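You operate a simulated robot arm through the tools that you are given. There is no shell and no other tool. Be economical: measure what you need, move in short steps, check, and stop when the job is done.

You run a simulated robot arm. Do the job below in one go: nothing can be reset, and whatever is moved stays where it is left.

TASK
Dry the wet can in the tunnel and stand it on the tunnel's roof.
Fine: use the tunnel's dryer, off again; carriage back at load; the other cans stay. Set down upright: what you pick out.
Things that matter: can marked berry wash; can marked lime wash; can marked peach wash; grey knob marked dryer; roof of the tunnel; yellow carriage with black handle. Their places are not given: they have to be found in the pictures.

It is judged by the outcome, as a careful person would: the job done as asked, and still so three seconds after it is handed in. It fails if anything else is knocked over, pushed out of place, dropped, spilled or broken.

THE ROBOT
A 6-joint arm with a fingered hand, fixed in place. Base frame: the origin is at the foot of the arm, x ahead of it, y to its left, z up. Lengths are in m, angles in degrees, forces in N, time in s.
With the tool pointing down near the work surface it reaches from about 0.1 to 0.62 m from the base axis. Its first joint turns from -166.0 to 166.0 degrees. Payload 4 kg.
The TCP is the grasp point between the finger pads, 0.022 m short of the fingertips. In the tool frame z runs along the fingers and y along their closing line. Largest opening 0.112 m; the body of the gripper starts 0.06 m behind the TCP. The gripper is a hand of 4 fingers: y runs from the thumb to the fingers, the wrist lies at [0, 0, -0.218] in the tool frame, and closing takes about 1.5 s.
Orientation is that of the tool frame in the base frame, as a unit quaternion [x, y, z, w]. With the fingers straight down and closing along the base's y, the tool's x points along the base's -x, its y along +y and its z along -z.

THE INTERFACE
- The arm moves only by the tool play_rows. Its argument "deltas" is a list of rows, each a list of 7 numbers: the shift along the tool's x, y, z in m, then the turn, a rotation vector about the tool's x, y, z in degrees, then the finger opening in m, from 0 to 0.112. In form: [[tx, ty, tz, ax, ay, az, claw], ...]. A call has 1 to 20 rows; each row shifts and turns the commanded pose from where the row before left it, along the tool's axes as they then stand. Rows are played at 5 a second. More than 0.05 m and 8.6 degrees between two rows, or a gripper value outside its range, and nothing of the call is played. Where a pose cannot be reached the arm comes as near as it can. A force on the tool above 40 N (or 10 N above the force at the start of the call, whichever is more), or a blocked arm, ends the call early, and 0.2 s more pass. The fingers move at their own pace (about 0.045 m/s each) and stop on an object; they squeeze with about 27 N. The grip force told is the motor's: it shows also when the fingers shut on nothing. Time passes only in rows, and 0.2 s behind the last, so rows that do not move let the fingers close. The reply holds the time, the measured pose of the TCP, the force on the tool along the base axes, the opening and the grip force, in the units named above and with some noise, with the torque about the TCP (base axes, N m) and any sound that the robot's microphone picked up.
- Cameras (640 x 400 px; columns grow to the right, rows downward): "scene" is fixed at [0.2196, -0.5012, 1.4363]; the picture's right is [0.90, -0.45, 0.00], its down [-0.17, -0.35, -0.92] and it looks along [0.41, 0.82, -0.39] (base axes); focal length 288 px, centre (320, 200). "wrist" rides on the gripper at [0.069, 0.004, -0.083] in the tool frame; the picture's right is [-0.06, 1.00, 0.00], its down [-0.76, -0.05, -0.64] and it looks along [-0.64, -0.04, 0.77] (tool axes); focal length 243 px, centre (320, 200).
- camera(camera): a new picture of that camera. The clock stands still meanwhile.
- preshape(shape): the hand has 4 fingers and takes this shape, open, in about a second: jaw (thumb against the fingers, like two jaws); tri (thumb and two fingers); tip (a fingertip pinch); poke (one finger out to press); point (the index stretched); flat (the hand flat); cup (the hand cupped); fist (a fist). The gripper value then closes the fingers along that shape, each until it touches; the sizes above hold for jaw. It gives what a move gives, with no picture.
- probe_pixels(camera, pixels): there is no depth. For up to 12 entries [column, row, z] of the newest picture of that camera ("zoom" is the newest enlarged one), the place [x, y] in the base frame at which the ray of that pixel passes the height z, good to about 0.003 m. The clock stands still meanwhile.
- close_up(camera, box): a new picture of the part [left, top, right, bottom] of that camera's present view, enlarged. The clock stands still meanwhile.
- finish_job(): hands the job in; it is judged then, once.

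Work in short steps. Measure before you move; look again where a grasp or a placing could have gone wrong, and mend it. You have 80 turns and 46 pictures in all, those below and enlarged ones among them. Open the gripper and draw the arm clear of the work before you hand the job in, unless the task says otherwise; then end with one line.

The tools are called after "Call:" by a JSON object that holds its "name" and its "arguments". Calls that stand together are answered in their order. play_rows: Moves the arm, as the interface text tells. Its arguments: {"type":"object","properties":{"deltas":{"type":"array","items":{"type":"array","items":{"type":"number"}}}},"required":["deltas"]} The other tools are called the same way: preshape (shape) gives the hand a shape; camera (camera) takes a picture; probe_pixels (camera, pixels) gives the place at which the rays of pixels pass given heights; close_up (camera, box) takes an enlarged picture of a part of a camera's view; finish_job () hands the job in.

At the start:

```text
time_s: 0.0
ee_pos: [0.3068, 0.1119, 1.3141]
tcp_rot: [0.0, 1.0, 0.0, 0.0]
ft_force: [-0.6, -0.2, -0.1]
wrist_torque: [0.0, 0.0, 0.01]
opening: 0.1118
grasp_force: 0.1
shape: jaw
```

scene: 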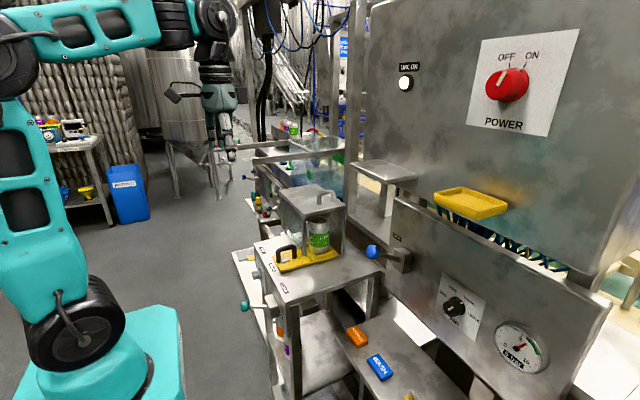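
wrist: 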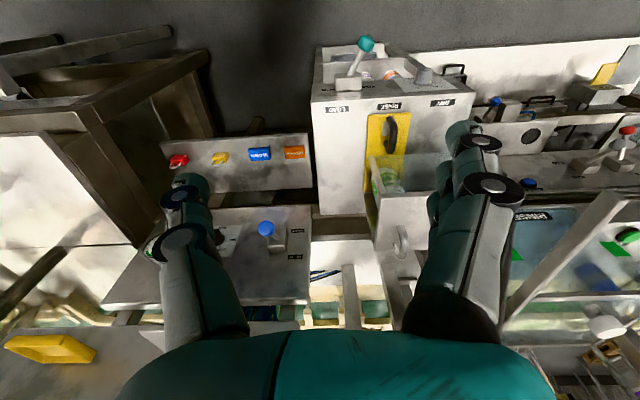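

The scene shows a steel cabinet with a yellow carriage near (305,255) and a tunnel box at (312,215) with a green can. I'll enlarge that area in both cameras.

Call:
{"name": "close_up", "arguments": {"camera": "scene", "box": [220, 160, 420, 285]}}

Call:
{"name": "close_up", "arguments": {"camera": "wrist", "box": [300, 30, 480, 260]}}

Call:
{"name": "close_up", "arguments": {"camera": "scene", "box": [220, 250, 420, 400]}}

```text
3.20 times, centred on (320, 222) of scene
```

zoom: 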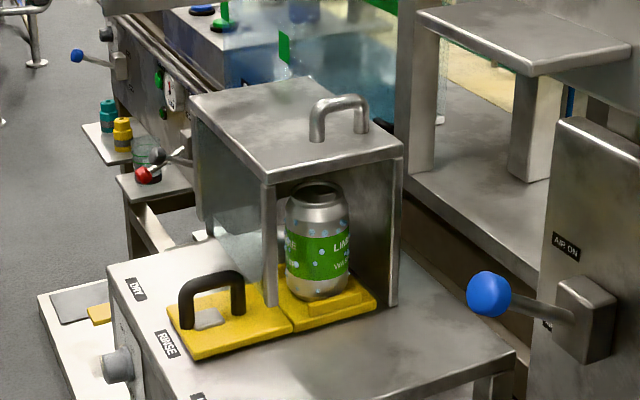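

```text
1.74 times, centred on (390, 145) of wrist
```

zoom: 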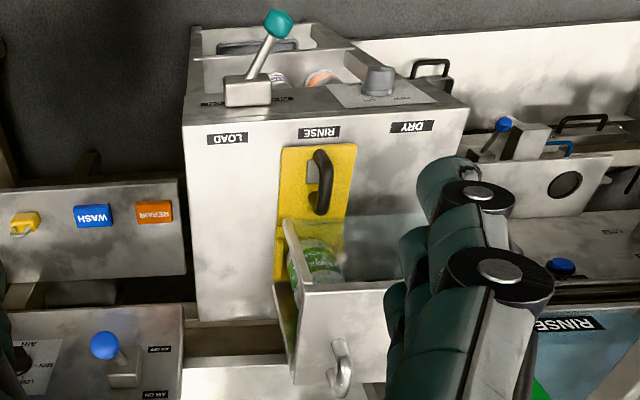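

```text
2.67 times, centred on (320, 325) of scene
```

zoom: 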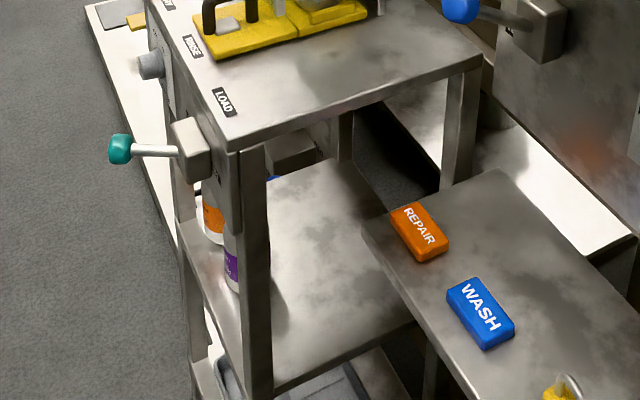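

The can in the tunnel is "lime wash" with droplets, the carriage sits at RINSE now. I'll triangulate the labels: scene RINSE (272,267), wrist RINSE (389,106).

Call:
{"name": "camera", "arguments": {"camera": "wrist"}}

Call:
{"name": "probe_pixels", "arguments": {"camera": "wrist", "pixels": [[389.3, 105.9, 0.9], [389.3, 105.9, 0.7], [337, 110, 0.8], [442, 103, 0.8], [389.3, 105.9, 0.8]]}}

Call:
{"name": "camera", "arguments": {"camera": "scene"}}

Call:
{"name": "probe_pixels", "arguments": {"camera": "scene", "pixels": [[272.2, 267, 0.9], [272.2, 267, 0.7], [283.9, 287.5, 0.8], [262.8, 250.3, 0.8], [272.2, 267, 0.8]]}}

```text
40 pictures are left
```

wrist: 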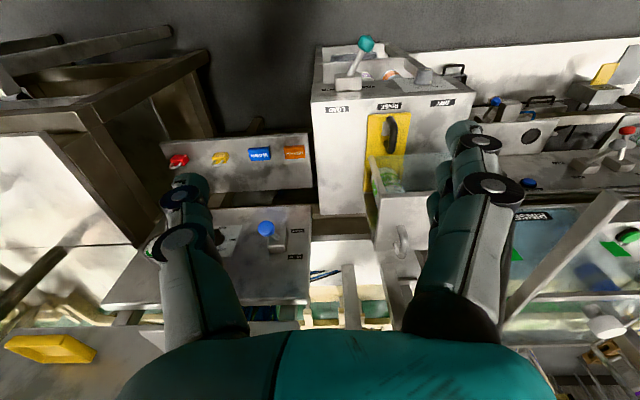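

```text
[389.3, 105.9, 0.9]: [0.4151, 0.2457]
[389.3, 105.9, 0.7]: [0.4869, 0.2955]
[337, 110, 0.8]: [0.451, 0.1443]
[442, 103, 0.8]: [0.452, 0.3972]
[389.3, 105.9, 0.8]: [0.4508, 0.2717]
```

```text
39 pictures are left
```

scene: 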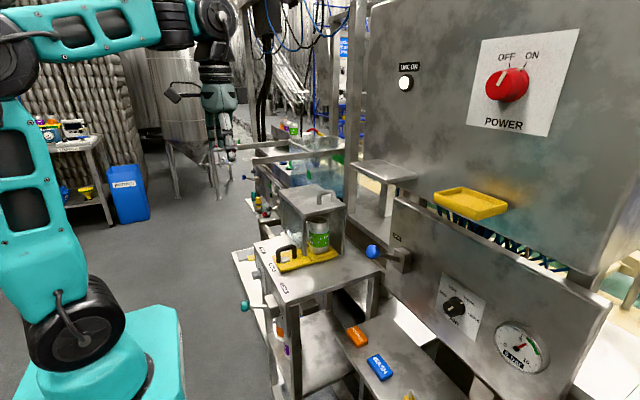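

```text
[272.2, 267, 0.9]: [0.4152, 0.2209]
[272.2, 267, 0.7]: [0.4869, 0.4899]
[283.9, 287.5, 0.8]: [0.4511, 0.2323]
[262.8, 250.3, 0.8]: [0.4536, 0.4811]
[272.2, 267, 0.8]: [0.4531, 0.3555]
```

Table top z≈0.877; stations LOAD y≈0.14, RINSE y≈0.25, DRY y≈0.36. I move the hand to y≈0.27 and a bit back for a centered view between the fingers.

Call:
{"name": "play_rows", "arguments": {"deltas": [[0.01, 0.04, 0, 0, 0, 0, 0.112], [0.01, 0.04, 0, 0, 0, 0, 0.112], [0.01, 0.04, 0, 0, 0, 0, 0.112], [0.01, 0.04, 0, 0, 0, 0, 0.112], [0, 0, 0, 0, 0, 0, 0.112]]}}

Call:
{"name": "close_up", "arguments": {"camera": "wrist", "box": [200, 0, 440, 300]}}

```text
time_s: 1.2
ee_pos: [0.2672, 0.2701, 1.3148]
tcp_rot: [0.0, 1.0, -0.001, 0.001]
ft_force: [0.0, 0.0, -0.4]
wrist_torque: [0.0, 0.0, 0.04]
opening: 0.1118
grasp_force: 0.1
shape: jaw
```

```text
1.33 times, centred on (320, 150) of wrist
```

zoom: 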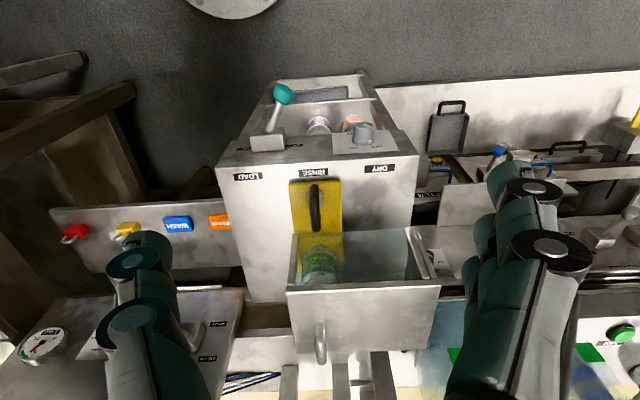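

Good view; I zoom onto the tunnel and the front knob.

Call:
{"name": "close_up", "arguments": {"camera": "wrist", "box": [350, 40, 530, 280]}}

Call:
{"name": "close_up", "arguments": {"camera": "wrist", "box": [350, 50, 530, 140]}}

```text
1.67 times, centred on (440, 160) of wrist
```

zoom: 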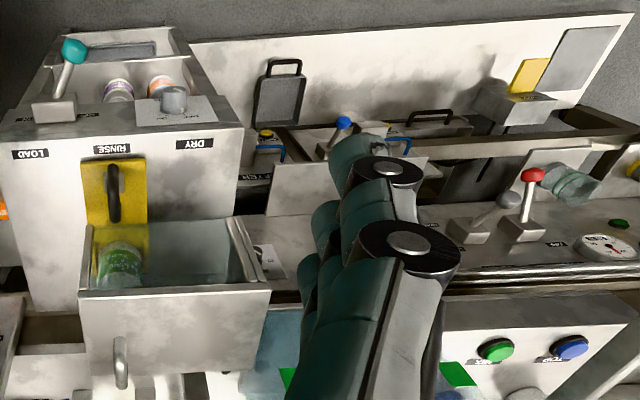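

```text
3.56 times, centred on (440, 95) of wrist
```

zoom: 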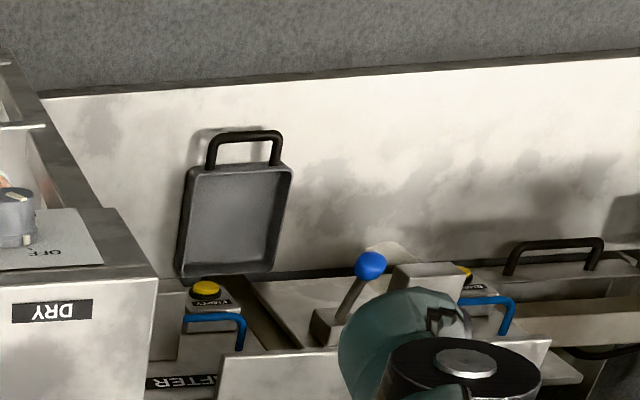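

Boxes were off; tunnel is at wrist px (294–410,169–274), knob ≈ (351,99). Zoom there.

Call:
{"name": "close_up", "arguments": {"camera": "wrist", "box": [240, 60, 400, 160]}}

Call:
{"name": "close_up", "arguments": {"camera": "wrist", "box": [260, 120, 420, 280]}}

```text
4.00 times, centred on (320, 110) of wrist
```

zoom: 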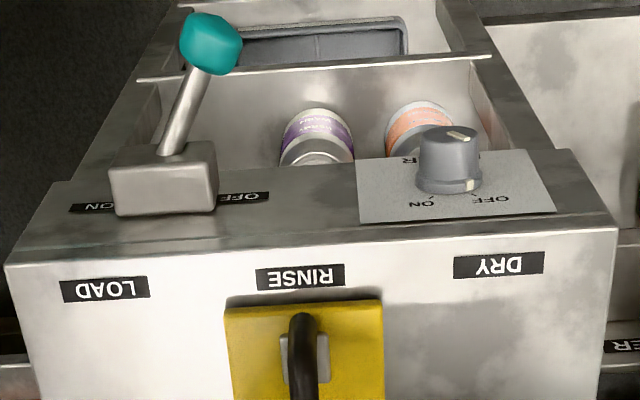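

```text
2.50 times, centred on (340, 200) of wrist
```

zoom: 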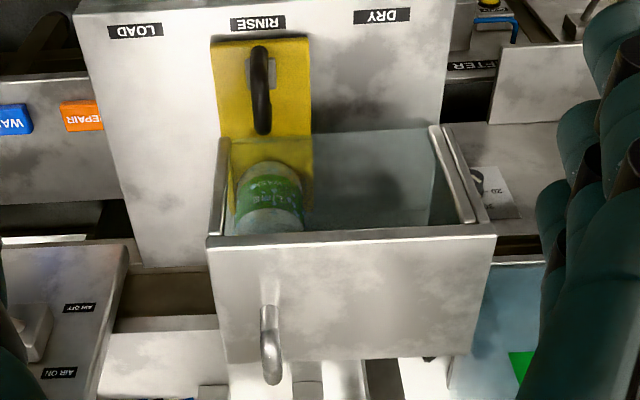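

I triangulate roof corners, can, handle from this zoom against the scene picture.

Call:
{"name": "probe_pixels", "arguments": {"camera": "zoom", "pixels": [[208, 240, 1.0], [208, 240, 1.1], [497, 230, 1.0], [497, 230, 1.1], [472, 355, 1.05], [228, 370, 1.05], [258, 50, 0.9], [258, 130, 0.9], [212, 38, 0.88], [310, 38, 0.88], [312, 135, 0.88], [270, 310, 1.05]]}}

Call:
{"name": "probe_pixels", "arguments": {"camera": "scene", "pixels": [[302.8, 215.8, 1.0], [302.8, 215.8, 1.1], [279.4, 189.8, 1.0], [279.4, 189.8, 1.1], [345.6, 207, 1.05], [320.6, 218.9, 1.0], [319.4, 251.7, 0.9], [278.8, 261, 0.9], [294.4, 257, 0.9], [287, 246, 0.93], [256.6, 272.9, 0.82]]}}

```text
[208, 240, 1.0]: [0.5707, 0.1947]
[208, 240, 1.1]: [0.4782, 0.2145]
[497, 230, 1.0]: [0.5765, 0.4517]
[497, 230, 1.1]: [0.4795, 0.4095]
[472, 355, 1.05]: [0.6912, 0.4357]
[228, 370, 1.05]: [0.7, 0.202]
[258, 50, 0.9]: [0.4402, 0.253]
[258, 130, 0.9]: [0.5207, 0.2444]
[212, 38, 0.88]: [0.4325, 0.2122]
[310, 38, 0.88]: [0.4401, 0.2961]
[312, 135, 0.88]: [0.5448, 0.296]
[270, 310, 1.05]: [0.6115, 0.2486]
```

```text
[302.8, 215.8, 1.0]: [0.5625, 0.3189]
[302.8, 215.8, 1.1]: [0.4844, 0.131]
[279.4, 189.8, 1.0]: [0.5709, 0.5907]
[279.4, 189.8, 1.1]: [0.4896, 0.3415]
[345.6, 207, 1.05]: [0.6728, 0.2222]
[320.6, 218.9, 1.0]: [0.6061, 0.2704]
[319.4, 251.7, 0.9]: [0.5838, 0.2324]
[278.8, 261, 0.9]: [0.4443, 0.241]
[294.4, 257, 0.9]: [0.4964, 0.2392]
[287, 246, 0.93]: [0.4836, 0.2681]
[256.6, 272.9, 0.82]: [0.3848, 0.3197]
```

Roof: z≈1.063, x 0.514–0.68, y 0.207–0.43. Handle x≈0.45–0.50, y≈0.25, top z≈0.94. Knob on the front panel (faces −x) around (0.385,0.32,0.82), pointer at OFF. Now tilt the tool toward the front and lower to view the panel.

Call:
{"name": "play_rows", "arguments": {"deltas": [[0.01, 0.01, 0, 0, -7.5, 0, 0.112], [0.01, 0.01, 0, 0, -7.5, 0, 0.112], [0.01, 0.01, 0, 0, -7.5, 0, 0.112], [0.01, 0.01, 0, 0, -7.5, 0, 0.112], [0.01, 0.01, 0, 0, -7.5, 0, 0.112], [0.01, 0, 0, 0, -7.5, 0, 0.112], [0, 0, 0, 0, 0, 0, 0.112]]}}

```text
time_s: 2.8
ee_pos: [0.2325, 0.3379, 1.3558]
tcp_rot: [-0.002, 0.968, -0.003, 0.25]
ft_force: [1.0, -0.1, -0.4]
wrist_torque: [-0.02, 0.01, 0.02]
opening: 0.112
grasp_force: 0.1
shape: jaw
out of reach, approached as far as the arm can: row 1, 2, 3, 4, 5, 6
```

Too high and close for that tilt; I descend straight down along base z (tool x and z equally at 45°) at x≈0.23, clear of the cabinet.

Call:
{"name": "play_rows", "arguments": {"deltas": [[0.028, 0, 0.028, 0, 0, 0, 0.112], [0.028, 0, 0.028, 0, 0, 0, 0.112], [0.028, 0, 0.028, 0, 0, 0, 0.112], [0.028, 0, 0.028, 0, 0, 0, 0.112], [0.028, 0, 0.028, 0, 0, 0, 0.112], [0.028, 0, 0.028, 0, 0, 0, 0.112], [0, 0, 0, 0, 0, 0, 0.112], [0, 0, 0, 0, 0, 0, 0.112]]}}

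Call:
{"name": "camera", "arguments": {"camera": "wrist"}}

```text
time_s: 4.6
ee_pos: [0.1784, 0.4188, 1.3043]
tcp_rot: [-0.004, 0.973, 0.003, 0.231]
ft_force: [-0.7, 0.4, -0.3]
wrist_torque: [0.0, -0.05, 0.02]
opening: 0.1119
grasp_force: 0.1
shape: jaw
out of reach, approached as far as the arm can: row 1, 2, 3, 4, 5, 6
```

```text
33 pictures are left
```

wrist: 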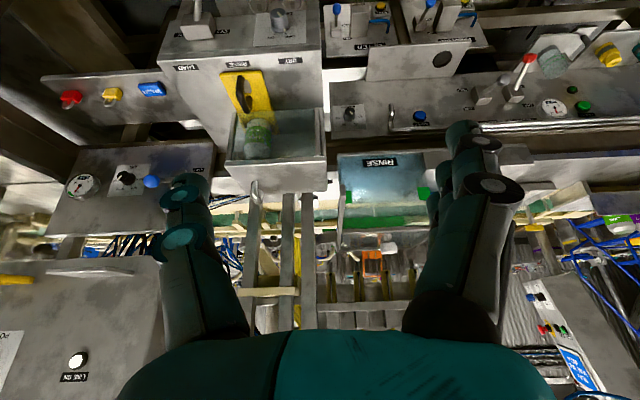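

The arm stalls near a joint limit here. I test how the commanded pose relates to the measured one with a small move in −y.

Call:
{"name": "play_rows", "arguments": {"deltas": [[0, -0.03, 0, 0, 0, 0, 0.112], [0, -0.03, 0, 0, 0, 0, 0.112], [0, 0, 0, 0, 0, 0, 0.112]]}}

```text
time_s: 5.4
ee_pos: [0.1902, 0.3698, 1.3349]
tcp_rot: [-0.005, 0.971, 0.002, 0.237]
ft_force: [-0.1, -0.2, -0.1]
wrist_torque: [-0.01, 0.02, -0.01]
opening: 0.1121
grasp_force: 0.0
shape: jaw
out of reach, approached as far as the arm can: row 1, 2
```

The command seems to persist at ~(0.21,0.26,1.06) with 45° tilt. I rotate the command back to tool-down and see if it is reached.

Call:
{"name": "play_rows", "arguments": {"deltas": [[0, 0, 0, 0, 7.5, 0, 0.112], [0, 0, 0, 0, 7.5, 0, 0.112], [0, 0, 0, 0, 7.5, 0, 0.112], [0, 0, 0, 0, 7.5, 0, 0.112], [0, 0, 0, 0, 7.5, 0, 0.112], [0, 0, 0, 0, 7.5, 0, 0.112], [0, 0, 0, 0, 0, 0, 0.112], [0, 0, 0, 0, 0, 0, 0.112]]}}

```text
time_s: 7.2
ee_pos: [0.1855, 0.3683, 1.3263]
tcp_rot: [-0.001, 0.991, -0.003, -0.137]
ft_force: [-0.8, 0.0, 0.3]
wrist_torque: [-0.02, -0.02, 0.04]
opening: 0.1121
grasp_force: 0.0
shape: jaw
out of reach, approached as far as the arm can: row 6
```

Commanded pose evidently resets to the reached one. I straighten the tool (about −16°) and move back to x≈0.33, y≈0.30, then test descending with tool down.

Call:
{"name": "play_rows", "arguments": {"deltas": [[-0.03, 0, 0, 0, -5.3, 0, 0.112], [-0.04, -0.02, 0, 0, -5.3, 0, 0.112], [-0.04, -0.02, 0, 0, -5.2, 0, 0.112], [-0.03, -0.02, 0.0, 0, 0, 0, 0.112], [0, 0, 0.03, 0, 0, 0, 0.112], [0, 0, 0.03, 0, 0, 0, 0.112], [0, 0, 0.03, 0, 0, 0, 0.112], [0, 0, 0.03, 0, 0, 0, 0.112], [0, 0, 0, 0, 0, 0, 0.112], [0, 0, 0, 0, 0, 0, 0.112]]}}

```text
time_s: 9.4
ee_pos: [0.3253, 0.3092, 1.1868]
tcp_rot: [-0.002, 1.0, -0.003, -0.001]
ft_force: [-0.1, 0.8, 0.1]
wrist_torque: [0.01, 0.01, -0.02]
opening: 0.1117
grasp_force: 0.0
shape: jaw
```

Reached fine: (0.325,0.309,1.187). Now test tilting here, stepwise, while lowering.

Call:
{"name": "play_rows", "arguments": {"deltas": [[0, 0, 0.03, 0, -7.5, 0, 0.112], [0, 0, 0.03, 0, -7.5, 0, 0.112], [0, 0, 0, 0, -7.5, 0, 0.112], [0, 0, 0, 0, -7.5, 0, 0.112], [0, 0, 0, 0, 0, 0, 0.112]]}}

```text
time_s: 10.6
ee_pos: [0.3282, 0.3063, 1.1266]
tcp_rot: [-0.003, 0.966, -0.003, 0.258]
ft_force: [-0.2, 0.8, -0.8]
wrist_torque: [-0.02, 0.01, 0.01]
opening: 0.1118
grasp_force: 0.1
shape: jaw
```

30° tilt is reachable here. Continue tilting towards 60° while backing off and lowering.

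Call:
{"name": "play_rows", "arguments": {"deltas": [[0.03, 0, 0.01, 0, -7.5, 0, 0.112], [0.03, 0, 0.01, 0, -7.5, 0, 0.112], [0.03, 0, 0.0, 0, -7.5, 0, 0.112], [0.03, 0, 0, 0, -7.5, 0, 0.112], [0.02, 0, 0, 0, 0, 0, 0.112], [0, 0, 0, 0, 0, 0, 0.112]]}}

Call:
{"name": "camera", "arguments": {"camera": "wrist"}}

```text
time_s: 12.2
ee_pos: [0.2603, 0.2912, 1.018]
tcp_rot: [0.031, 0.866, -0.014, 0.498]
ft_force: [0.3, 0.1, -0.1]
wrist_torque: [0.03, 0.0, -0.03]
opening: 0.112
grasp_force: 0.2
shape: jaw
stopped in row 6: the arm was blocked; the commanded pose is now the measured one
```

```text
32 pictures are left
```

wrist: 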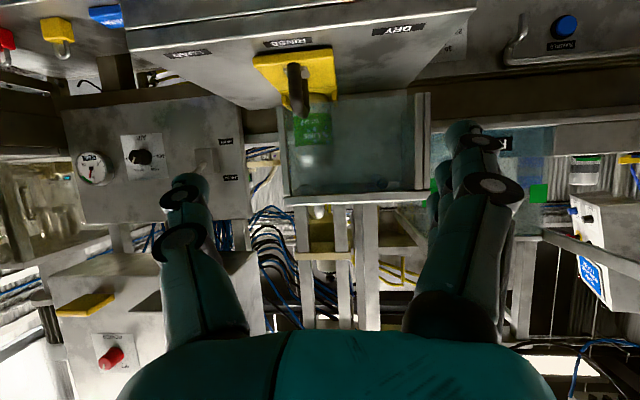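

Blocked at 60° (arm folding against itself). I go back to ~45° and move forward/down to about (0.30,0.325,0.90) to see the knob.

Call:
{"name": "play_rows", "arguments": {"deltas": [[-0.02, 0.005, 0.02, 0, 7.5, 0, 0.112], [0, 0.01, 0, 0, 7.5, 0, 0.112], [0, 0, 0, 0, 0, 0, 0.112], [0, 0, 0, 0, 0, 0, 0.112]]}}

```text
time_s: 13.2
ee_pos: [0.2868, 0.3033, 1.0267]
tcp_rot: [0.032, 0.924, -0.01, 0.381]
ft_force: [-0.4, 0.5, -0.4]
wrist_torque: [0.01, -0.03, 0.0]
opening: 0.1118
grasp_force: 0.2
shape: jaw
```

Correct the small skew and go down to about (0.30,0.33,0.90).

Call:
{"name": "play_rows", "arguments": {"deltas": [[0.02, 0.009, 0.025, -2.5, 0, -2.9, 0.112], [0.02, 0.009, 0.025, 0, 0, 0, 0.112], [0.02, 0.009, 0.025, 0, 0, 0, 0.112], [0.02, 0, 0.024, 0, 0, 0, 0.112], [0, 0, 0, 0, 0, 0, 0.112], [0, 0, 0, 0, 0, 0, 0.112]]}}

Call:
{"name": "camera", "arguments": {"camera": "wrist"}}

```text
time_s: 14.6
ee_pos: [0.302, 0.3308, 0.8996]
tcp_rot: [-0.001, 0.925, 0.002, 0.38]
ft_force: [0.2, -0.5, 0.0]
wrist_torque: [-0.01, -0.03, -0.03]
opening: 0.1119
grasp_force: 0.0
shape: jaw
```

```text
31 pictures are left
```

wrist: 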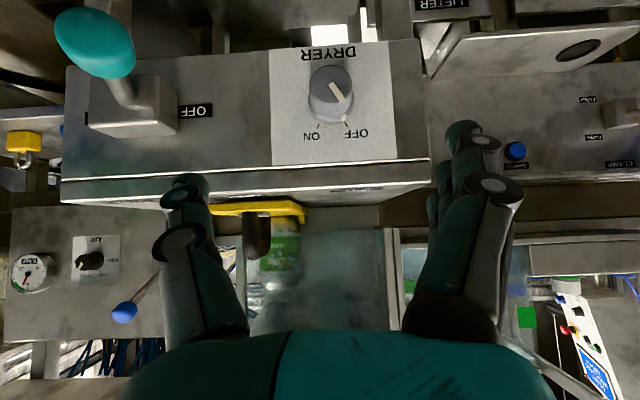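

Clear view: knob at (331,93), pointer toward OFF, marks OFF (357,132), ON (316,136). Zoom for angles and position.

Call:
{"name": "close_up", "arguments": {"camera": "wrist", "box": [270, 40, 398, 170]}}

Call:
{"name": "probe_pixels", "arguments": {"camera": "wrist", "pixels": [[331, 84, 0.82], [331, 84, 0.78], [331, 84, 0.8], [331, 100, 0.82], [331, 100, 0.8], [275, 200, 0.877], [400, 160, 0.86]]}}

Call:
{"name": "probe_pixels", "arguments": {"camera": "scene", "pixels": [[252.5, 274.5, 0.82], [252.5, 274.5, 0.78], [261.3, 272, 0.82], [261.3, 272, 0.78]]}}

```text
3.08 times, centred on (334, 105) of wrist
```

zoom: 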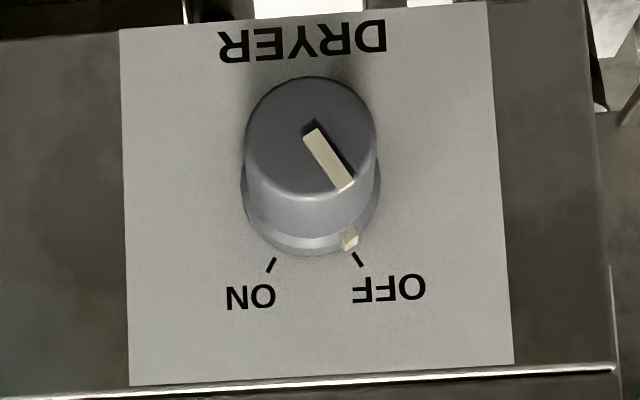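

```text
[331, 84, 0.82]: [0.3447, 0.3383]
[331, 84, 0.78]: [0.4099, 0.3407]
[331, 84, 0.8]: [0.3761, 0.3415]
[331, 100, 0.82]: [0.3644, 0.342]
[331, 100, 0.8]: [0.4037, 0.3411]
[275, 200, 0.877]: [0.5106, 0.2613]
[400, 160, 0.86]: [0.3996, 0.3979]
```

```text
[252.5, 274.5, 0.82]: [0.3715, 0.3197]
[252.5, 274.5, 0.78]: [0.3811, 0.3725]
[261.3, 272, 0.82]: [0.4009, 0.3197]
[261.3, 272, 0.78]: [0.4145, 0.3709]
```

Knob axis at y≈0.341, z≈0.802, x 0.376–0.406; OFF→ON is 60° about +X. First the carriage must go to DRY: I raise, shift to y≈0.25 and go forward above the handle.

Call:
{"name": "play_rows", "arguments": {"deltas": [[-0.03, -0.02, -0.03, 0, 0, 0, 0.112], [-0.03, -0.02, -0.03, 0, 0, 0, 0.112], [-0.025, -0.02, -0.025, 0, 0, 0, 0.1], [0, -0.021, 0, 0, 0, 0, 0.08], [-0.028, 0, 0.028, 0, 0, 0, 0.06], [-0.028, 0, 0.028, 0, 0, 0, 0.06], [-0.028, 0, 0.028, 0, 0, 0, 0.06], [-0.022, 0, 0.022, 0, 0, 0, 0.06], [0, 0, 0, 0, 0, 0, 0.06], [0, 0, 0, 0, 0, 0, 0.06]]}}

Call:
{"name": "camera", "arguments": {"camera": "wrist"}}

Call:
{"name": "camera", "arguments": {"camera": "scene"}}

```text
time_s: 16.8
ee_pos: [0.4529, 0.2485, 1.0203]
tcp_rot: [0.0, 0.925, 0.001, 0.381]
ft_force: [0.2, 0.1, 0.7]
wrist_torque: [-0.03, 0.01, -0.02]
opening: 0.0607
grasp_force: 0.0
shape: jaw
```

```text
29 pictures are left
```

wrist: 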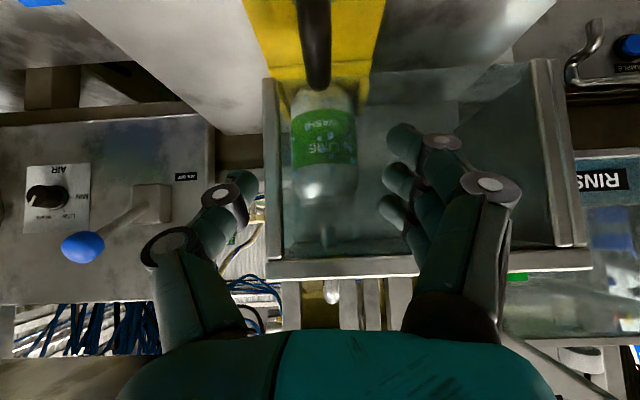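

```text
28 pictures are left
```

scene: 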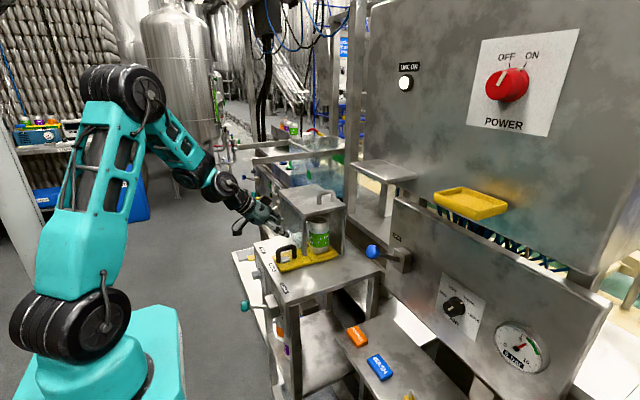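

The three fingers spread along tool x; I check the hand next to the tunnel in the scene.

Call:
{"name": "close_up", "arguments": {"camera": "scene", "box": [220, 170, 360, 280]}}

Call:
{"name": "probe_pixels", "arguments": {"camera": "wrist", "pixels": [[316, 88, 0.93], [316, 88, 0.9], [316, 20, 0.94], [262, 75, 0.88], [375, 75, 0.88], [580, 255, 1.063], [270, 265, 1.063], [325, 190, 1.01], [320, 90, 0.9]]}}

```text
3.64 times, centred on (290, 225) of scene
```

zoom: 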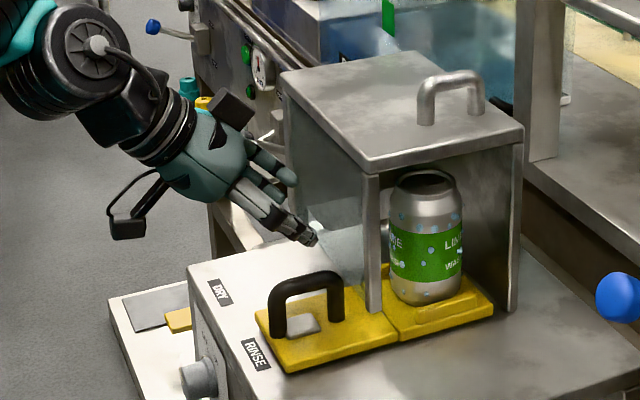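

```text
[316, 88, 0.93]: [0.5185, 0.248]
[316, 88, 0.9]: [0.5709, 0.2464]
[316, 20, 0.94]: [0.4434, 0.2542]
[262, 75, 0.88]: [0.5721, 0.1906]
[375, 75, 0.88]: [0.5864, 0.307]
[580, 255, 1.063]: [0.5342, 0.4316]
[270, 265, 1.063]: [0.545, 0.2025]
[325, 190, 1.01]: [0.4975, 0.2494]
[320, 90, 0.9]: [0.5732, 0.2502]
```

Handle bar: x 0.445–0.497, y≈0.249, top z≈0.94. I descend to (0.462,0.249,0.937) straddling the bar, then close.

Call:
{"name": "play_rows", "arguments": {"deltas": [[0.018, 0, 0.022, 0, 0, 0, 0.06], [0.017, 0, 0.022, 0, 0, 0, 0.06], [0.017, 0, 0.021, 0, 0, 0, 0.06], [0, 0, 0, 0, 0, 0, 0.06], [0, 0, 0, 0, 0, 0, 0.06]]}}

Call:
{"name": "close_up", "arguments": {"camera": "scene", "box": [220, 170, 360, 280]}}

Call:
{"name": "camera", "arguments": {"camera": "wrist"}}

```text
time_s: 18.0
ee_pos: [0.4591, 0.2494, 0.9364]
tcp_rot: [0.001, 0.925, 0.001, 0.381]
ft_force: [-0.7, 0.3, 0.6]
wrist_torque: [0.05, 0.01, 0.01]
opening: 0.0607
grasp_force: 0.1
shape: jaw
```

```text
3.64 times, centred on (290, 225) of scene
```

zoom: 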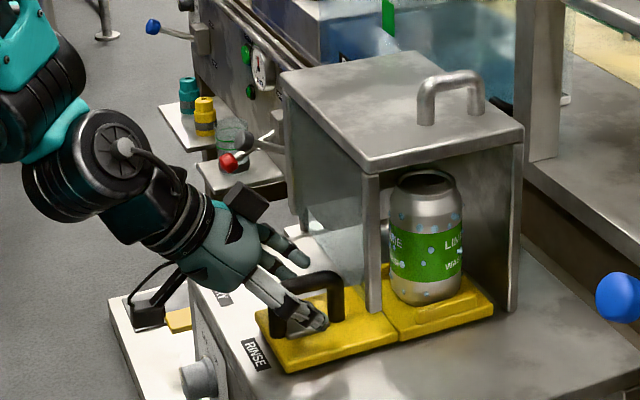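

```text
25 pictures are left
```

wrist: 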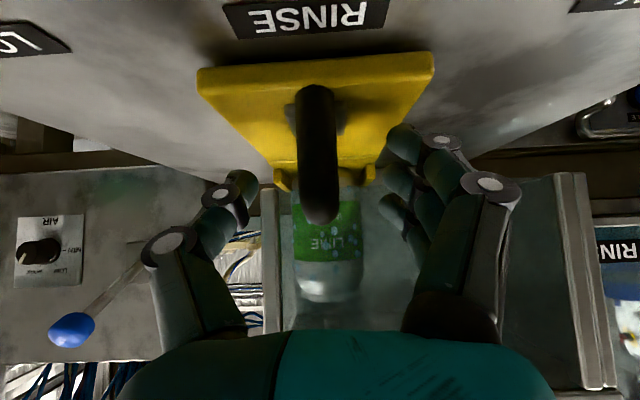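

The bar at image (318,150) is between thumb and fingers. Close on it.

Call:
{"name": "play_rows", "arguments": {"deltas": [[0, 0, 0, 0, 0, 0, 0.03], [0, 0, 0, 0, 0, 0, 0.0], [0, 0, 0, 0, 0, 0, 0.0], [0, 0, 0, 0, 0, 0, 0.0], [0, 0, 0, 0, 0, 0, 0.0]]}}

```text
time_s: 19.2
ee_pos: [0.4593, 0.2501, 0.9352]
tcp_rot: [0.0, 0.925, 0.002, 0.381]
ft_force: [6.7, 0.7, -8.7]
wrist_torque: [0.14, -0.06, 0.05]
opening: 0.0001
grasp_force: 26.6
shape: jaw
```

Opening 0 – possibly the bar isn't between the pads. Look.

Call:
{"name": "camera", "arguments": {"camera": "wrist"}}

Call:
{"name": "close_up", "arguments": {"camera": "scene", "box": [240, 200, 340, 280]}}

```text
24 pictures are left
```

wrist: 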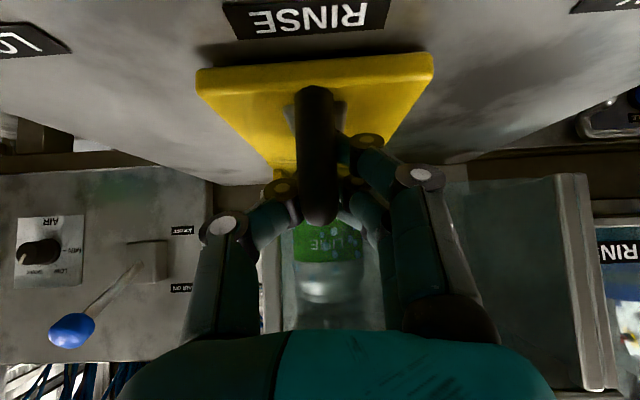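

```text
5.00 times, centred on (290, 240) of scene
```

zoom: 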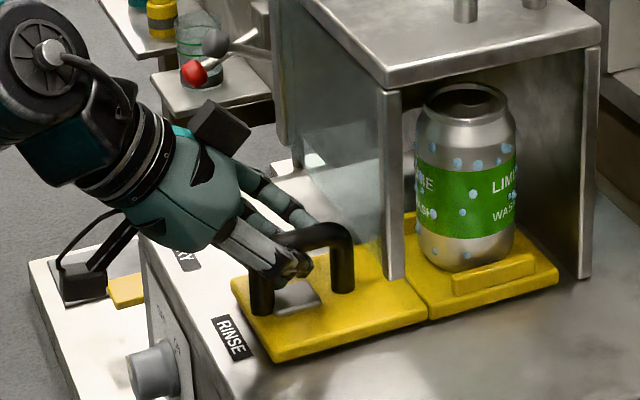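

The thumb and fingers wrap the bar through the arch — a good hold. Slide along +y in small steps toward DRY.

Call:
{"name": "play_rows", "arguments": {"deltas": [[0, 0.01, 0, 0, 0, 0, 0], [0, 0.015, 0, 0, 0, 0, 0], [0, 0.015, 0, 0, 0, 0, 0], [0, 0.015, 0, 0, 0, 0, 0], [0, 0, 0, 0, 0, 0, 0]]}}

```text
time_s: 20.4
ee_pos: [0.4591, 0.3063, 0.9358]
tcp_rot: [0.0, 0.925, 0.001, 0.38]
ft_force: [8.2, -0.1, -20.4]
wrist_torque: [0.18, -0.05, 0.02]
opening: 0.0002
grasp_force: 26.6
shape: jaw
```

Slides freely; the bar is being tugged upward a bit (Fz −20), so I lower 3 mm and continue.

Call:
{"name": "play_rows", "arguments": {"deltas": [[0.002, 0.01, 0.002, 0, 0, 0, 0], [0, 0.015, 0, 0, 0, 0, 0], [0, 0.015, 0, 0, 0, 0, 0], [0, 0.01, 0, 0, 0, 0, 0], [0, 0, 0, 0, 0, 0, 0]]}}

Call:
{"name": "close_up", "arguments": {"camera": "scene", "box": [220, 170, 360, 280]}}

```text
time_s: 21.6
ee_pos: [0.46, 0.3564, 0.9345]
tcp_rot: [0.001, 0.924, 0.002, 0.382]
ft_force: [2.0, 2.7, -1.4]
wrist_torque: [0.19, -0.1, 0.12]
opening: 0.0
grasp_force: 27.2
shape: jaw
```

```text
3.64 times, centred on (290, 225) of scene
```

zoom: 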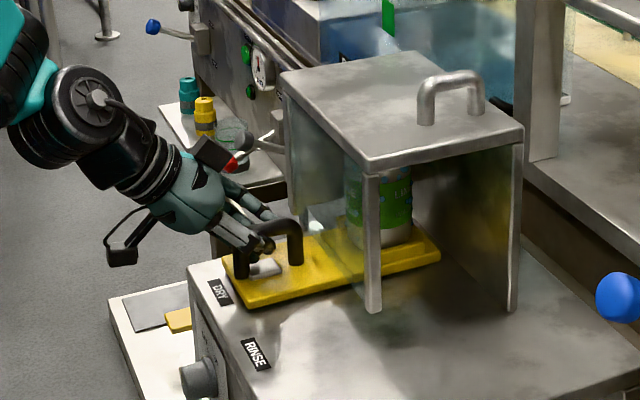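

Almost at the DRY label. I nudge a few mm more to find a stop/detent.

Call:
{"name": "play_rows", "arguments": {"deltas": [[0, 0.004, 0, 0, 0, 0, 0], [0, 0.003, 0, 0, 0, 0, 0], [0, 0, 0, 0, 0, 0, 0]]}}

Call:
{"name": "camera", "arguments": {"camera": "wrist"}}

```text
time_s: 22.4
ee_pos: [0.4603, 0.3615, 0.9336]
tcp_rot: [0.001, 0.924, 0.0, 0.382]
ft_force: [0.4, -8.1, 0.5]
wrist_torque: [0.15, -0.17, -0.01]
opening: 0.0001
grasp_force: 27.3
shape: jaw
```

```text
21 pictures are left
```

wrist: 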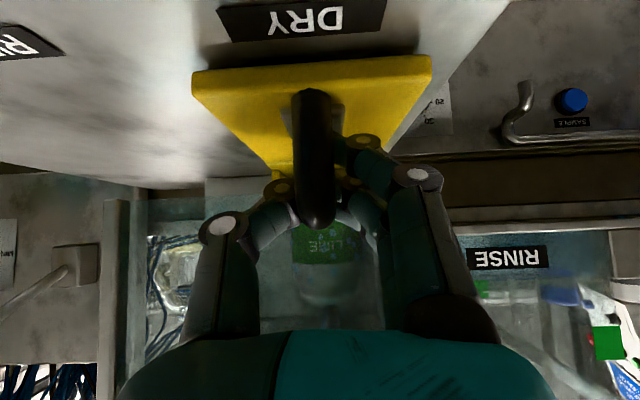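

At the DRY stop (Fy −8 N). Open, rise, and back away to in front of the panel.

Call:
{"name": "play_rows", "arguments": {"deltas": [[0, 0, 0, 0, 0, 0, 0.06], [0, 0, 0, 0, 0, 0, 0.06], [0, 0, 0, 0, 0, 0, 0.06], [0, 0, 0, 0, 0, 0, 0.06], [-0.02, 0, -0.02, 0, 0, 0, 0.06], [-0.02, 0, -0.02, 0, 0, 0, 0.06], [-0.02, 0, -0.02, 0, 0, 0, 0.06], [0.028, 0, -0.028, 0, 0, 0, 0.06], [0.028, -0.02, -0.028, 0, 0, 0, 0.06], [0.028, 0, -0.028, 0, 0, 0, 0.06], [0.028, 0, -0.028, 0, 0, 0, 0.06], [0, 0, 0, 0, 0, 0, 0.06]]}}

```text
time_s: 25.0
ee_pos: [0.2999, 0.3412, 1.0201]
tcp_rot: [0.001, 0.924, 0.0, 0.381]
ft_force: [-0.1, 0.2, -0.8]
wrist_torque: [0.0, 0.0, -0.01]
opening: 0.0594
grasp_force: 0.0
shape: jaw
```

Now lower in front of the knob and increase the tilt towards 65° so all fingers line up with the knob.

Call:
{"name": "play_rows", "arguments": {"deltas": [[0.024, 0, 0.029, 0, 0, 0, 0.07], [0.024, 0, 0.029, 0, 0, 0, 0.07], [0.024, 0, 0.029, 0, 0, 0, 0.07], [0.024, 0, 0.029, 0, 0, 0, 0.07], [0.024, 0, 0.029, 0, 0, 0, 0.07], [0, 0, 0, 0, -5, 0, 0.07], [0, 0, 0, 0, -5, 0, 0.07], [0, 0, 0, 0, -5, 0, 0.07], [0, 0, 0, 0, -5, 0, 0.07], [0, 0, 0, 0, 0, 0, 0.07]]}}

Call:
{"name": "camera", "arguments": {"camera": "wrist"}}

```text
time_s: 27.2
ee_pos: [0.3199, 0.3418, 0.8315]
tcp_rot: [0.0, 0.844, 0.002, 0.537]
ft_force: [-0.3, 0.9, 0.2]
wrist_torque: [-0.02, 0.02, 0.0]
opening: 0.0694
grasp_force: 0.1
shape: jaw
```

```text
20 pictures are left
```

wrist: 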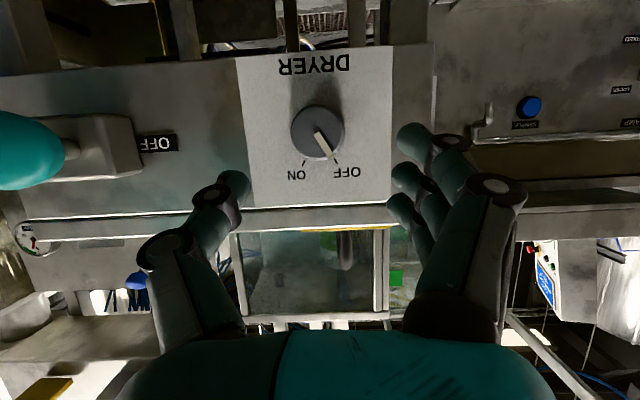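

65° reached without trouble; try further to ~85° so the tool is nearly coaxial with the knob, descending slightly.

Call:
{"name": "play_rows", "arguments": {"deltas": [[0.005, 0, 0, 0, -5, 0, 0.07], [0.005, 0, 0, 0, -5, 0, 0.07], [0.005, 0, 0, 0, -5, 0, 0.07], [0.005, 0, 0, 0, -5, 0, 0.07], [0, 0, 0, 0, 0, 0, 0.07]]}}

```text
time_s: 28.4
ee_pos: [0.304, 0.3436, 0.8123]
tcp_rot: [0.002, 0.743, -0.001, 0.669]
ft_force: [-1.1, 0.1, -0.1]
wrist_torque: [-0.01, 0.03, 0.0]
opening: 0.0696
grasp_force: 0.0
shape: jaw
out of reach, approached as far as the arm can: row 4
```

Tilt 84° reached. Center on the axis (down 9 mm, −2.6 mm y), pre-roll −30° about X, then look.

Call:
{"name": "play_rows", "arguments": {"deltas": [[0.008, -0.0026, 0.015, 0, 0, 0, 0.07], [0, 0, 0, 0.78, 0, -7.46, 0.07], [0, 0, 0, 0.78, 0, -7.46, 0.07], [0, 0, 0, 0.78, 0, -7.46, 0.07], [0, 0, 0, 0.78, 0, -7.46, 0.07], [0, 0, 0, 0, 0, 0, 0.07]]}}

Call:
{"name": "camera", "arguments": {"camera": "wrist"}}

```text
time_s: 29.8
ee_pos: [0.3014, 0.3414, 0.8034]
tcp_rot: [-0.172, 0.717, -0.193, 0.648]
ft_force: [-0.5, -0.4, -0.9]
wrist_torque: [0.01, 0.03, -0.02]
opening: 0.0695
grasp_force: 0.1
shape: jaw
out of reach, approached as far as the arm can: row 1, 2
```

```text
19 pictures are left
```

wrist: 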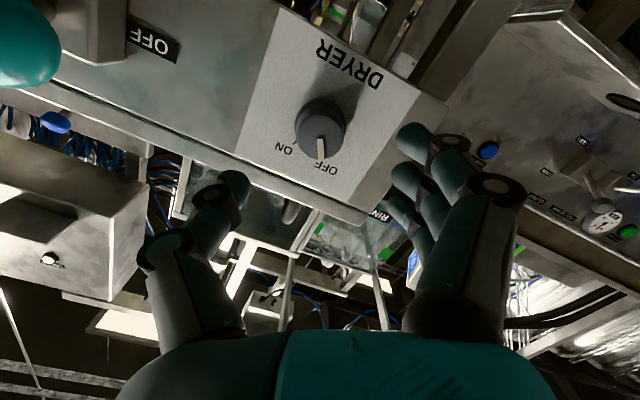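

Pose (0.301,0.341,0.803), pointer now aligned with the hand. Advance 73 mm along X.

Call:
{"name": "play_rows", "arguments": {"deltas": [[-0.0019, 0, 0.018, 0, 0, 0, 0.07], [-0.0019, 0, 0.018, 0, 0, 0, 0.07], [-0.0019, 0, 0.018, 0, 0, 0, 0.07], [-0.0019, 0, 0.019, 0, 0, 0, 0.07], [0, 0, 0, 0, 0, 0, 0.07]]}}

Call:
{"name": "camera", "arguments": {"camera": "wrist"}}

```text
time_s: 31.0
ee_pos: [0.3293, 0.3449, 0.8037]
tcp_rot: [-0.171, 0.725, -0.192, 0.639]
ft_force: [0.2, -0.1, 0.3]
wrist_torque: [0.02, 0.04, 0.01]
opening: 0.0696
grasp_force: 0.1
shape: jaw
out of reach, approached as far as the arm can: row 1, 2, 3, 4
```

```text
18 pictures are left
```

wrist: 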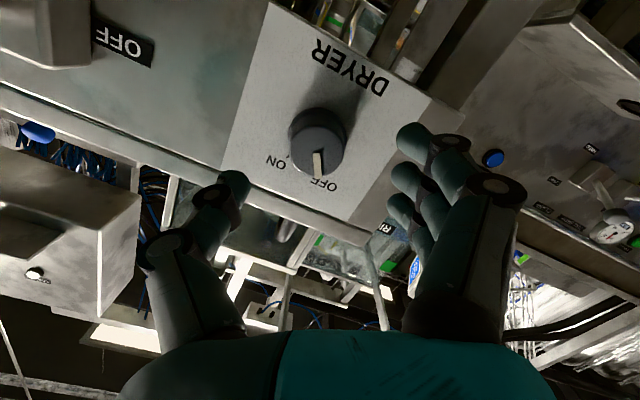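

A wrist limit holds it back at 84°; I relax the tilt to ~70° (in the rolled plane) and then advance.

Call:
{"name": "play_rows", "arguments": {"deltas": [[0.002, -0.0035, 0, 0, 7, 0, 0.07], [0, 0, 0, 0, 7, 0, 0.07], [-0.005, 0, 0.014, 0, 0, 0, 0.07], [-0.005, 0, 0.014, 0, 0, 0, 0.07], [0, 0, 0, 0, 0, 0, 0.07]]}}

```text
time_s: 32.2
ee_pos: [0.3577, 0.3405, 0.8056]
tcp_rot: [-0.147, 0.788, -0.212, 0.559]
ft_force: [0.7, -1.2, 0.3]
wrist_torque: [0.0, 0.0, 0.01]
opening: 0.0694
grasp_force: 0.2
shape: jaw
```

Good: (0.358,0.3405,0.806). Advance 16 mm more and close gently on the knob.

Call:
{"name": "play_rows", "arguments": {"deltas": [[-0.003, 0, 0.008, 0, 0, 0, 0.07], [-0.0025, 0, 0.007, 0, 0, 0, 0.07], [0, 0, 0, 0, 0, 0, 0.05], [0, 0, 0, 0, 0, 0, 0.03], [0, 0, 0, 0, 0, 0, 0.01], [0, 0, 0, 0, 0, 0, 0.0], [0, 0, 0, 0, 0, 0, 0.0]]}}

Call:
{"name": "camera", "arguments": {"camera": "wrist"}}

```text
time_s: 33.8
ee_pos: [0.3751, 0.3395, 0.8045]
tcp_rot: [-0.147, 0.788, -0.212, 0.559]
ft_force: [1.0, -1.4, -3.9]
wrist_torque: [0.05, 0.0, 0.09]
opening: 0.0214
grasp_force: 27.3
shape: jaw
```

```text
17 pictures are left
```

wrist: 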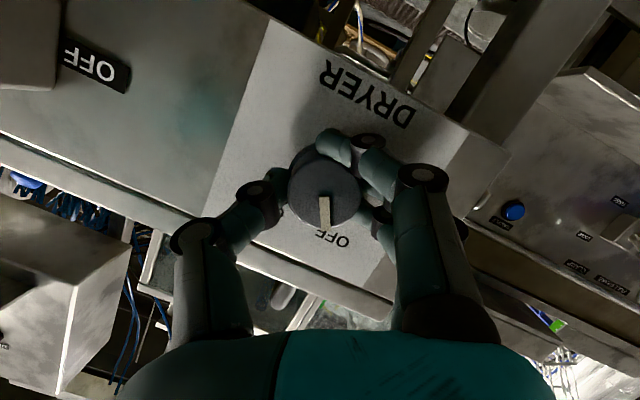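

Knob is held. Turn +60° about base X.

Call:
{"name": "play_rows", "arguments": {"deltas": [[0, 0, 0, -2.565, 0, 7.05, 0], [0, 0, 0, -2.565, 0, 7.05, 0], [0, 0, 0, -2.565, 0, 7.05, 0], [0, 0, 0, -2.565, 0, 7.05, 0], [0, 0, 0, -2.565, 0, 7.05, 0], [0, 0, 0, -2.565, 0, 7.05, 0], [0, 0, 0, -2.565, 0, 7.05, 0], [0, 0, 0, -2.565, 0, 7.05, 0], [0, 0, 0, 0, 0, 0, 0]]}}

Call:
{"name": "camera", "arguments": {"camera": "wrist"}}

```text
time_s: 35.8
ee_pos: [0.3762, 0.3407, 0.8037]
tcp_rot: [0.148, 0.788, 0.214, 0.559]
ft_force: [-0.1, -10.0, -14.9]
wrist_torque: [-0.02, 0.16, -0.26]
opening: 0.0215
grasp_force: 27.1
shape: jaw
```

```text
16 pictures are left
```

wrist: 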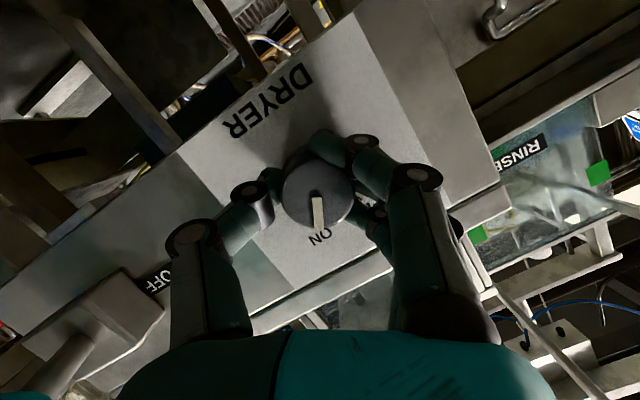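

Pointer now at ON. Hold and wait 4 s, listening for the dryer.

Call:
{"name": "play_rows", "arguments": {"deltas": [[0, 0, 0, 0, 0, 0, 0], [0, 0, 0, 0, 0, 0, 0], [0, 0, 0, 0, 0, 0, 0], [0, 0, 0, 0, 0, 0, 0], [0, 0, 0, 0, 0, 0, 0], [0, 0, 0, 0, 0, 0, 0], [0, 0, 0, 0, 0, 0, 0], [0, 0, 0, 0, 0, 0, 0], [0, 0, 0, 0, 0, 0, 0], [0, 0, 0, 0, 0, 0, 0], [0, 0, 0, 0, 0, 0, 0], [0, 0, 0, 0, 0, 0, 0], [0, 0, 0, 0, 0, 0, 0], [0, 0, 0, 0, 0, 0, 0], [0, 0, 0, 0, 0, 0, 0], [0, 0, 0, 0, 0, 0, 0], [0, 0, 0, 0, 0, 0, 0], [0, 0, 0, 0, 0, 0, 0], [0, 0, 0, 0, 0, 0, 0], [0, 0, 0, 0, 0, 0, 0]]}}

Call:
{"name": "close_up", "arguments": {"camera": "scene", "box": [270, 180, 360, 270]}}

```text
time_s: 40.0
ee_pos: [0.3759, 0.3401, 0.8047]
tcp_rot: [0.149, 0.788, 0.214, 0.558]
ft_force: [-1.5, -9.6, -16.5]
wrist_torque: [-0.01, 0.18, -0.25]
opening: 0.0215
grasp_force: 26.8
shape: jaw
```

```text
4.44 times, centred on (315, 225) of scene
```

zoom: 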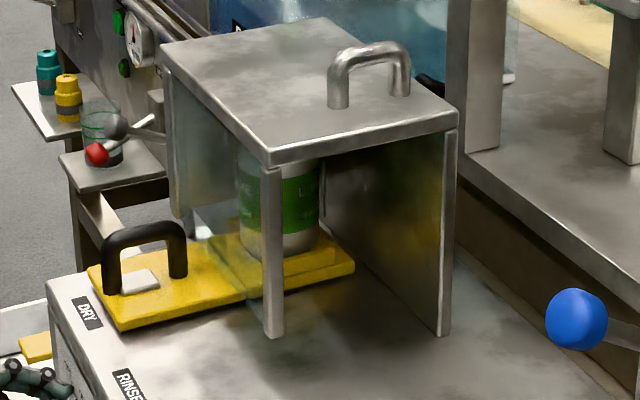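

No droplets visible any more. Wait 2 s more, then turn back −60° to OFF.

Call:
{"name": "play_rows", "arguments": {"deltas": [[0, 0, 0, 0, 0, 0, 0], [0, 0, 0, 0, 0, 0, 0], [0, 0, 0, 0, 0, 0, 0], [0, 0, 0, 0, 0, 0, 0], [0, 0, 0, 0, 0, 0, 0], [0, 0, 0, 0, 0, 0, 0], [0, 0, 0, 0, 0, 0, 0], [0, 0, 0, 0, 0, 0, 0], [0, 0, 0, 0, 0, 0, 0], [0, 0, 0, 0, 0, 0, 0], [0, 0, 0, 2.565, 0, -7.05, 0], [0, 0, 0, 2.565, 0, -7.05, 0], [0, 0, 0, 2.565, 0, -7.05, 0], [0, 0, 0, 2.565, 0, -7.05, 0], [0, 0, 0, 2.565, 0, -7.05, 0], [0, 0, 0, 2.565, 0, -7.05, 0], [0, 0, 0, 2.565, 0, -7.05, 0], [0, 0, 0, 2.565, 0, -7.05, 0], [0, 0, 0, 0, 0, 0, 0], [0, 0, 0, 0, 0, 0, 0]]}}

```text
time_s: 44.2
ee_pos: [0.3755, 0.3413, 0.8041]
tcp_rot: [-0.146, 0.788, -0.211, 0.56]
ft_force: [-2.9, -6.9, -13.8]
wrist_torque: [0.17, 0.08, 0.04]
opening: 0.0207
grasp_force: 26.9
shape: jaw
```

Release the knob and back straight off along −X, then check it.

Call:
{"name": "play_rows", "arguments": {"deltas": [[0, 0, 0, 0, 0, 0, 0.07], [0, 0, 0, 0, 0, 0, 0.07], [0, 0, 0, 0, 0, 0, 0.07], [0, 0, 0, 0, 0, 0, 0.07], [0, 0, 0, 0, 0, 0, 0.07], [0.005, 0, -0.014, 0, 0, 0, 0.07], [0.005, 0, -0.014, 0, 0, 0, 0.07], [0.005, 0, -0.014, 0, 0, 0, 0.07], [0.005, 0, -0.014, 0, 0, 0, 0.07], [0, 0, 0, 0, 0, 0, 0.07]]}}

Call:
{"name": "close_up", "arguments": {"camera": "wrist", "box": [220, 30, 420, 210]}}

```text
time_s: 46.4
ee_pos: [0.3161, 0.3414, 0.8041]
tcp_rot: [-0.146, 0.788, -0.212, 0.56]
ft_force: [0.0, 0.2, -0.1]
wrist_torque: [0.03, -0.03, 0.02]
opening: 0.0698
grasp_force: 0.1
shape: jaw
```

```text
2.22 times, centred on (320, 120) of wrist
```

zoom: 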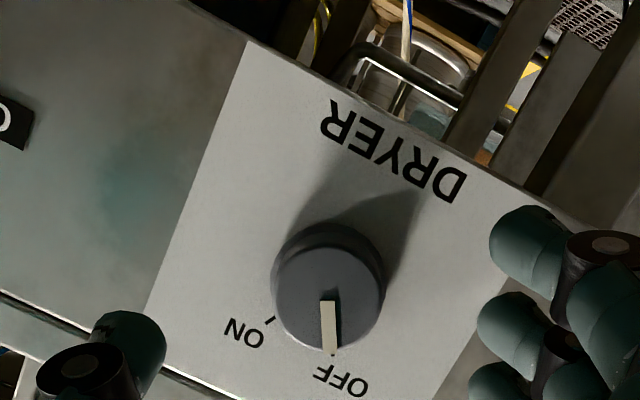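

Pointer at OFF. Unroll, return to 45° tilt, rise, and go over the handle at DRY (0.460,0.361).

Call:
{"name": "play_rows", "arguments": {"deltas": [[0, 0, 0, -2.565, 0, 7.05, 0.07], [0, 0, 0, -2.565, 0, 7.05, 0.07], [0, 0, 0, -2.565, 0, 7.05, 0.07], [0, 0, 0, -2.565, 0, 7.05, 0.06], [0, 0, 0, 0, 6.25, 0, 0.06], [0, 0, 0, 0, 6.25, 0, 0.06], [0, 0, 0, 0, 6.25, 0, 0.06], [0, 0, 0, 0, 6.25, 0, 0.06], [-0.0304, 0.004, -0.0304, 0, 0, 0, 0.06], [-0.0304, 0.004, -0.0304, 0, 0, 0, 0.06], [-0.0304, 0.004, -0.0304, 0, 0, 0, 0.06], [-0.0304, 0.004, -0.0304, 0, 0, 0, 0.06], [-0.0304, 0.004, -0.0304, 0, 0, 0, 0.06], [-0.0255, 0, 0.0255, 0, 0, 0, 0.06], [-0.0255, 0, 0.0255, 0, 0, 0, 0.06], [-0.0255, 0, 0.0255, 0, 0, 0, 0.06], [-0.0255, 0, 0.0255, 0, 0, 0, 0.06], [0, 0, 0, 0, 0, 0, 0.06]]}}

```text
time_s: 50.2
ee_pos: [0.4565, 0.3593, 1.0194]
tcp_rot: [0.0, 0.921, 0.001, 0.389]
ft_force: [0.9, 0.5, 0.5]
wrist_torque: [0.01, 0.0, 0.0]
opening: 0.0607
grasp_force: 0.0
shape: jaw
```

Descend 85 mm onto the bar and close.

Call:
{"name": "play_rows", "arguments": {"deltas": [[0.019, 0.001, 0.021, 0, 0, 0, 0.06], [0.019, 0, 0.021, 0, 0, 0, 0.06], [0.019, 0, 0.0205, 0, 0, 0, 0.06], [0, 0, 0, 0, 0, 0, 0.06], [0, 0, 0, 0, 0, 0, 0.03], [0, 0, 0, 0, 0, 0, 0.0], [0, 0, 0, 0, 0, 0, 0.0], [0, 0, 0, 0, 0, 0, 0.0], [0, 0, 0, 0, 0, 0, 0.0]]}}

```text
time_s: 52.2
ee_pos: [0.4616, 0.3606, 0.9353]
tcp_rot: [0.0, 0.921, 0.002, 0.389]
ft_force: [7.4, 0.5, -7.3]
wrist_torque: [0.17, -0.06, 0.03]
opening: 0.0
grasp_force: 27.6
shape: jaw
```

Same hold as before. Slide −y toward LOAD in steps, lowering 2 mm as before.

Call:
{"name": "play_rows", "arguments": {"deltas": [[0.0015, -0.01, 0.0015, 0, 0, 0, 0], [0, -0.015, 0, 0, 0, 0, 0], [0, -0.015, 0, 0, 0, 0, 0], [0, -0.015, 0, 0, 0, 0, 0], [0, -0.015, 0, 0, 0, 0, 0], [0, -0.015, 0, 0, 0, 0, 0], [0, -0.015, 0, 0, 0, 0, 0], [0, -0.01, 0, 0, 0, 0, 0], [0, 0, 0, 0, 0, 0, 0]]}}

```text
time_s: 54.2
ee_pos: [0.4623, 0.2513, 0.9335]
tcp_rot: [0.0, 0.921, 0.001, 0.39]
ft_force: [3.2, -0.7, -1.5]
wrist_torque: [0.17, -0.11, 0.04]
opening: 0.0
grasp_force: 27.1
shape: jaw
```

Smooth. Continue to LOAD (y≈0.14).

Call:
{"name": "play_rows", "arguments": {"deltas": [[0, -0.01, 0, 0, 0, 0, 0], [0, -0.015, 0, 0, 0, 0, 0], [0, -0.015, 0, 0, 0, 0, 0], [0, -0.015, 0, 0, 0, 0, 0], [0, -0.015, 0, 0, 0, 0, 0], [0, -0.015, 0, 0, 0, 0, 0], [0, -0.015, 0, 0, 0, 0, 0], [0, -0.01, 0, 0, 0, 0, 0], [0, 0, 0, 0, 0, 0, 0]]}}

Call:
{"name": "close_up", "arguments": {"camera": "scene", "box": [220, 170, 380, 290]}}

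```text
time_s: 56.2
ee_pos: [0.4622, 0.1408, 0.9338]
tcp_rot: [0.0, 0.921, 0.002, 0.389]
ft_force: [3.0, 3.6, 2.0]
wrist_torque: [0.14, -0.1, 0.09]
opening: 0.0001
grasp_force: 27.4
shape: jaw
```

```text
3.33 times, centred on (300, 230) of scene
```

zoom: 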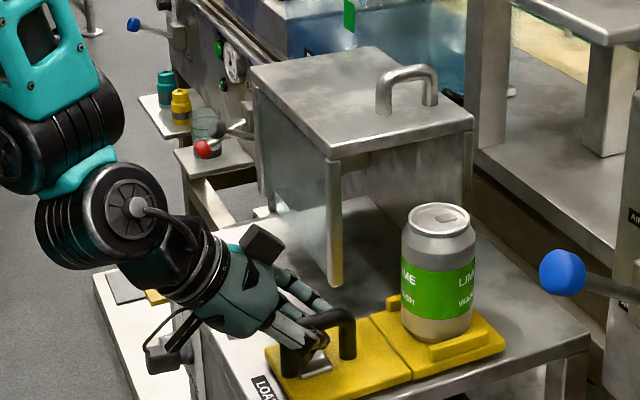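

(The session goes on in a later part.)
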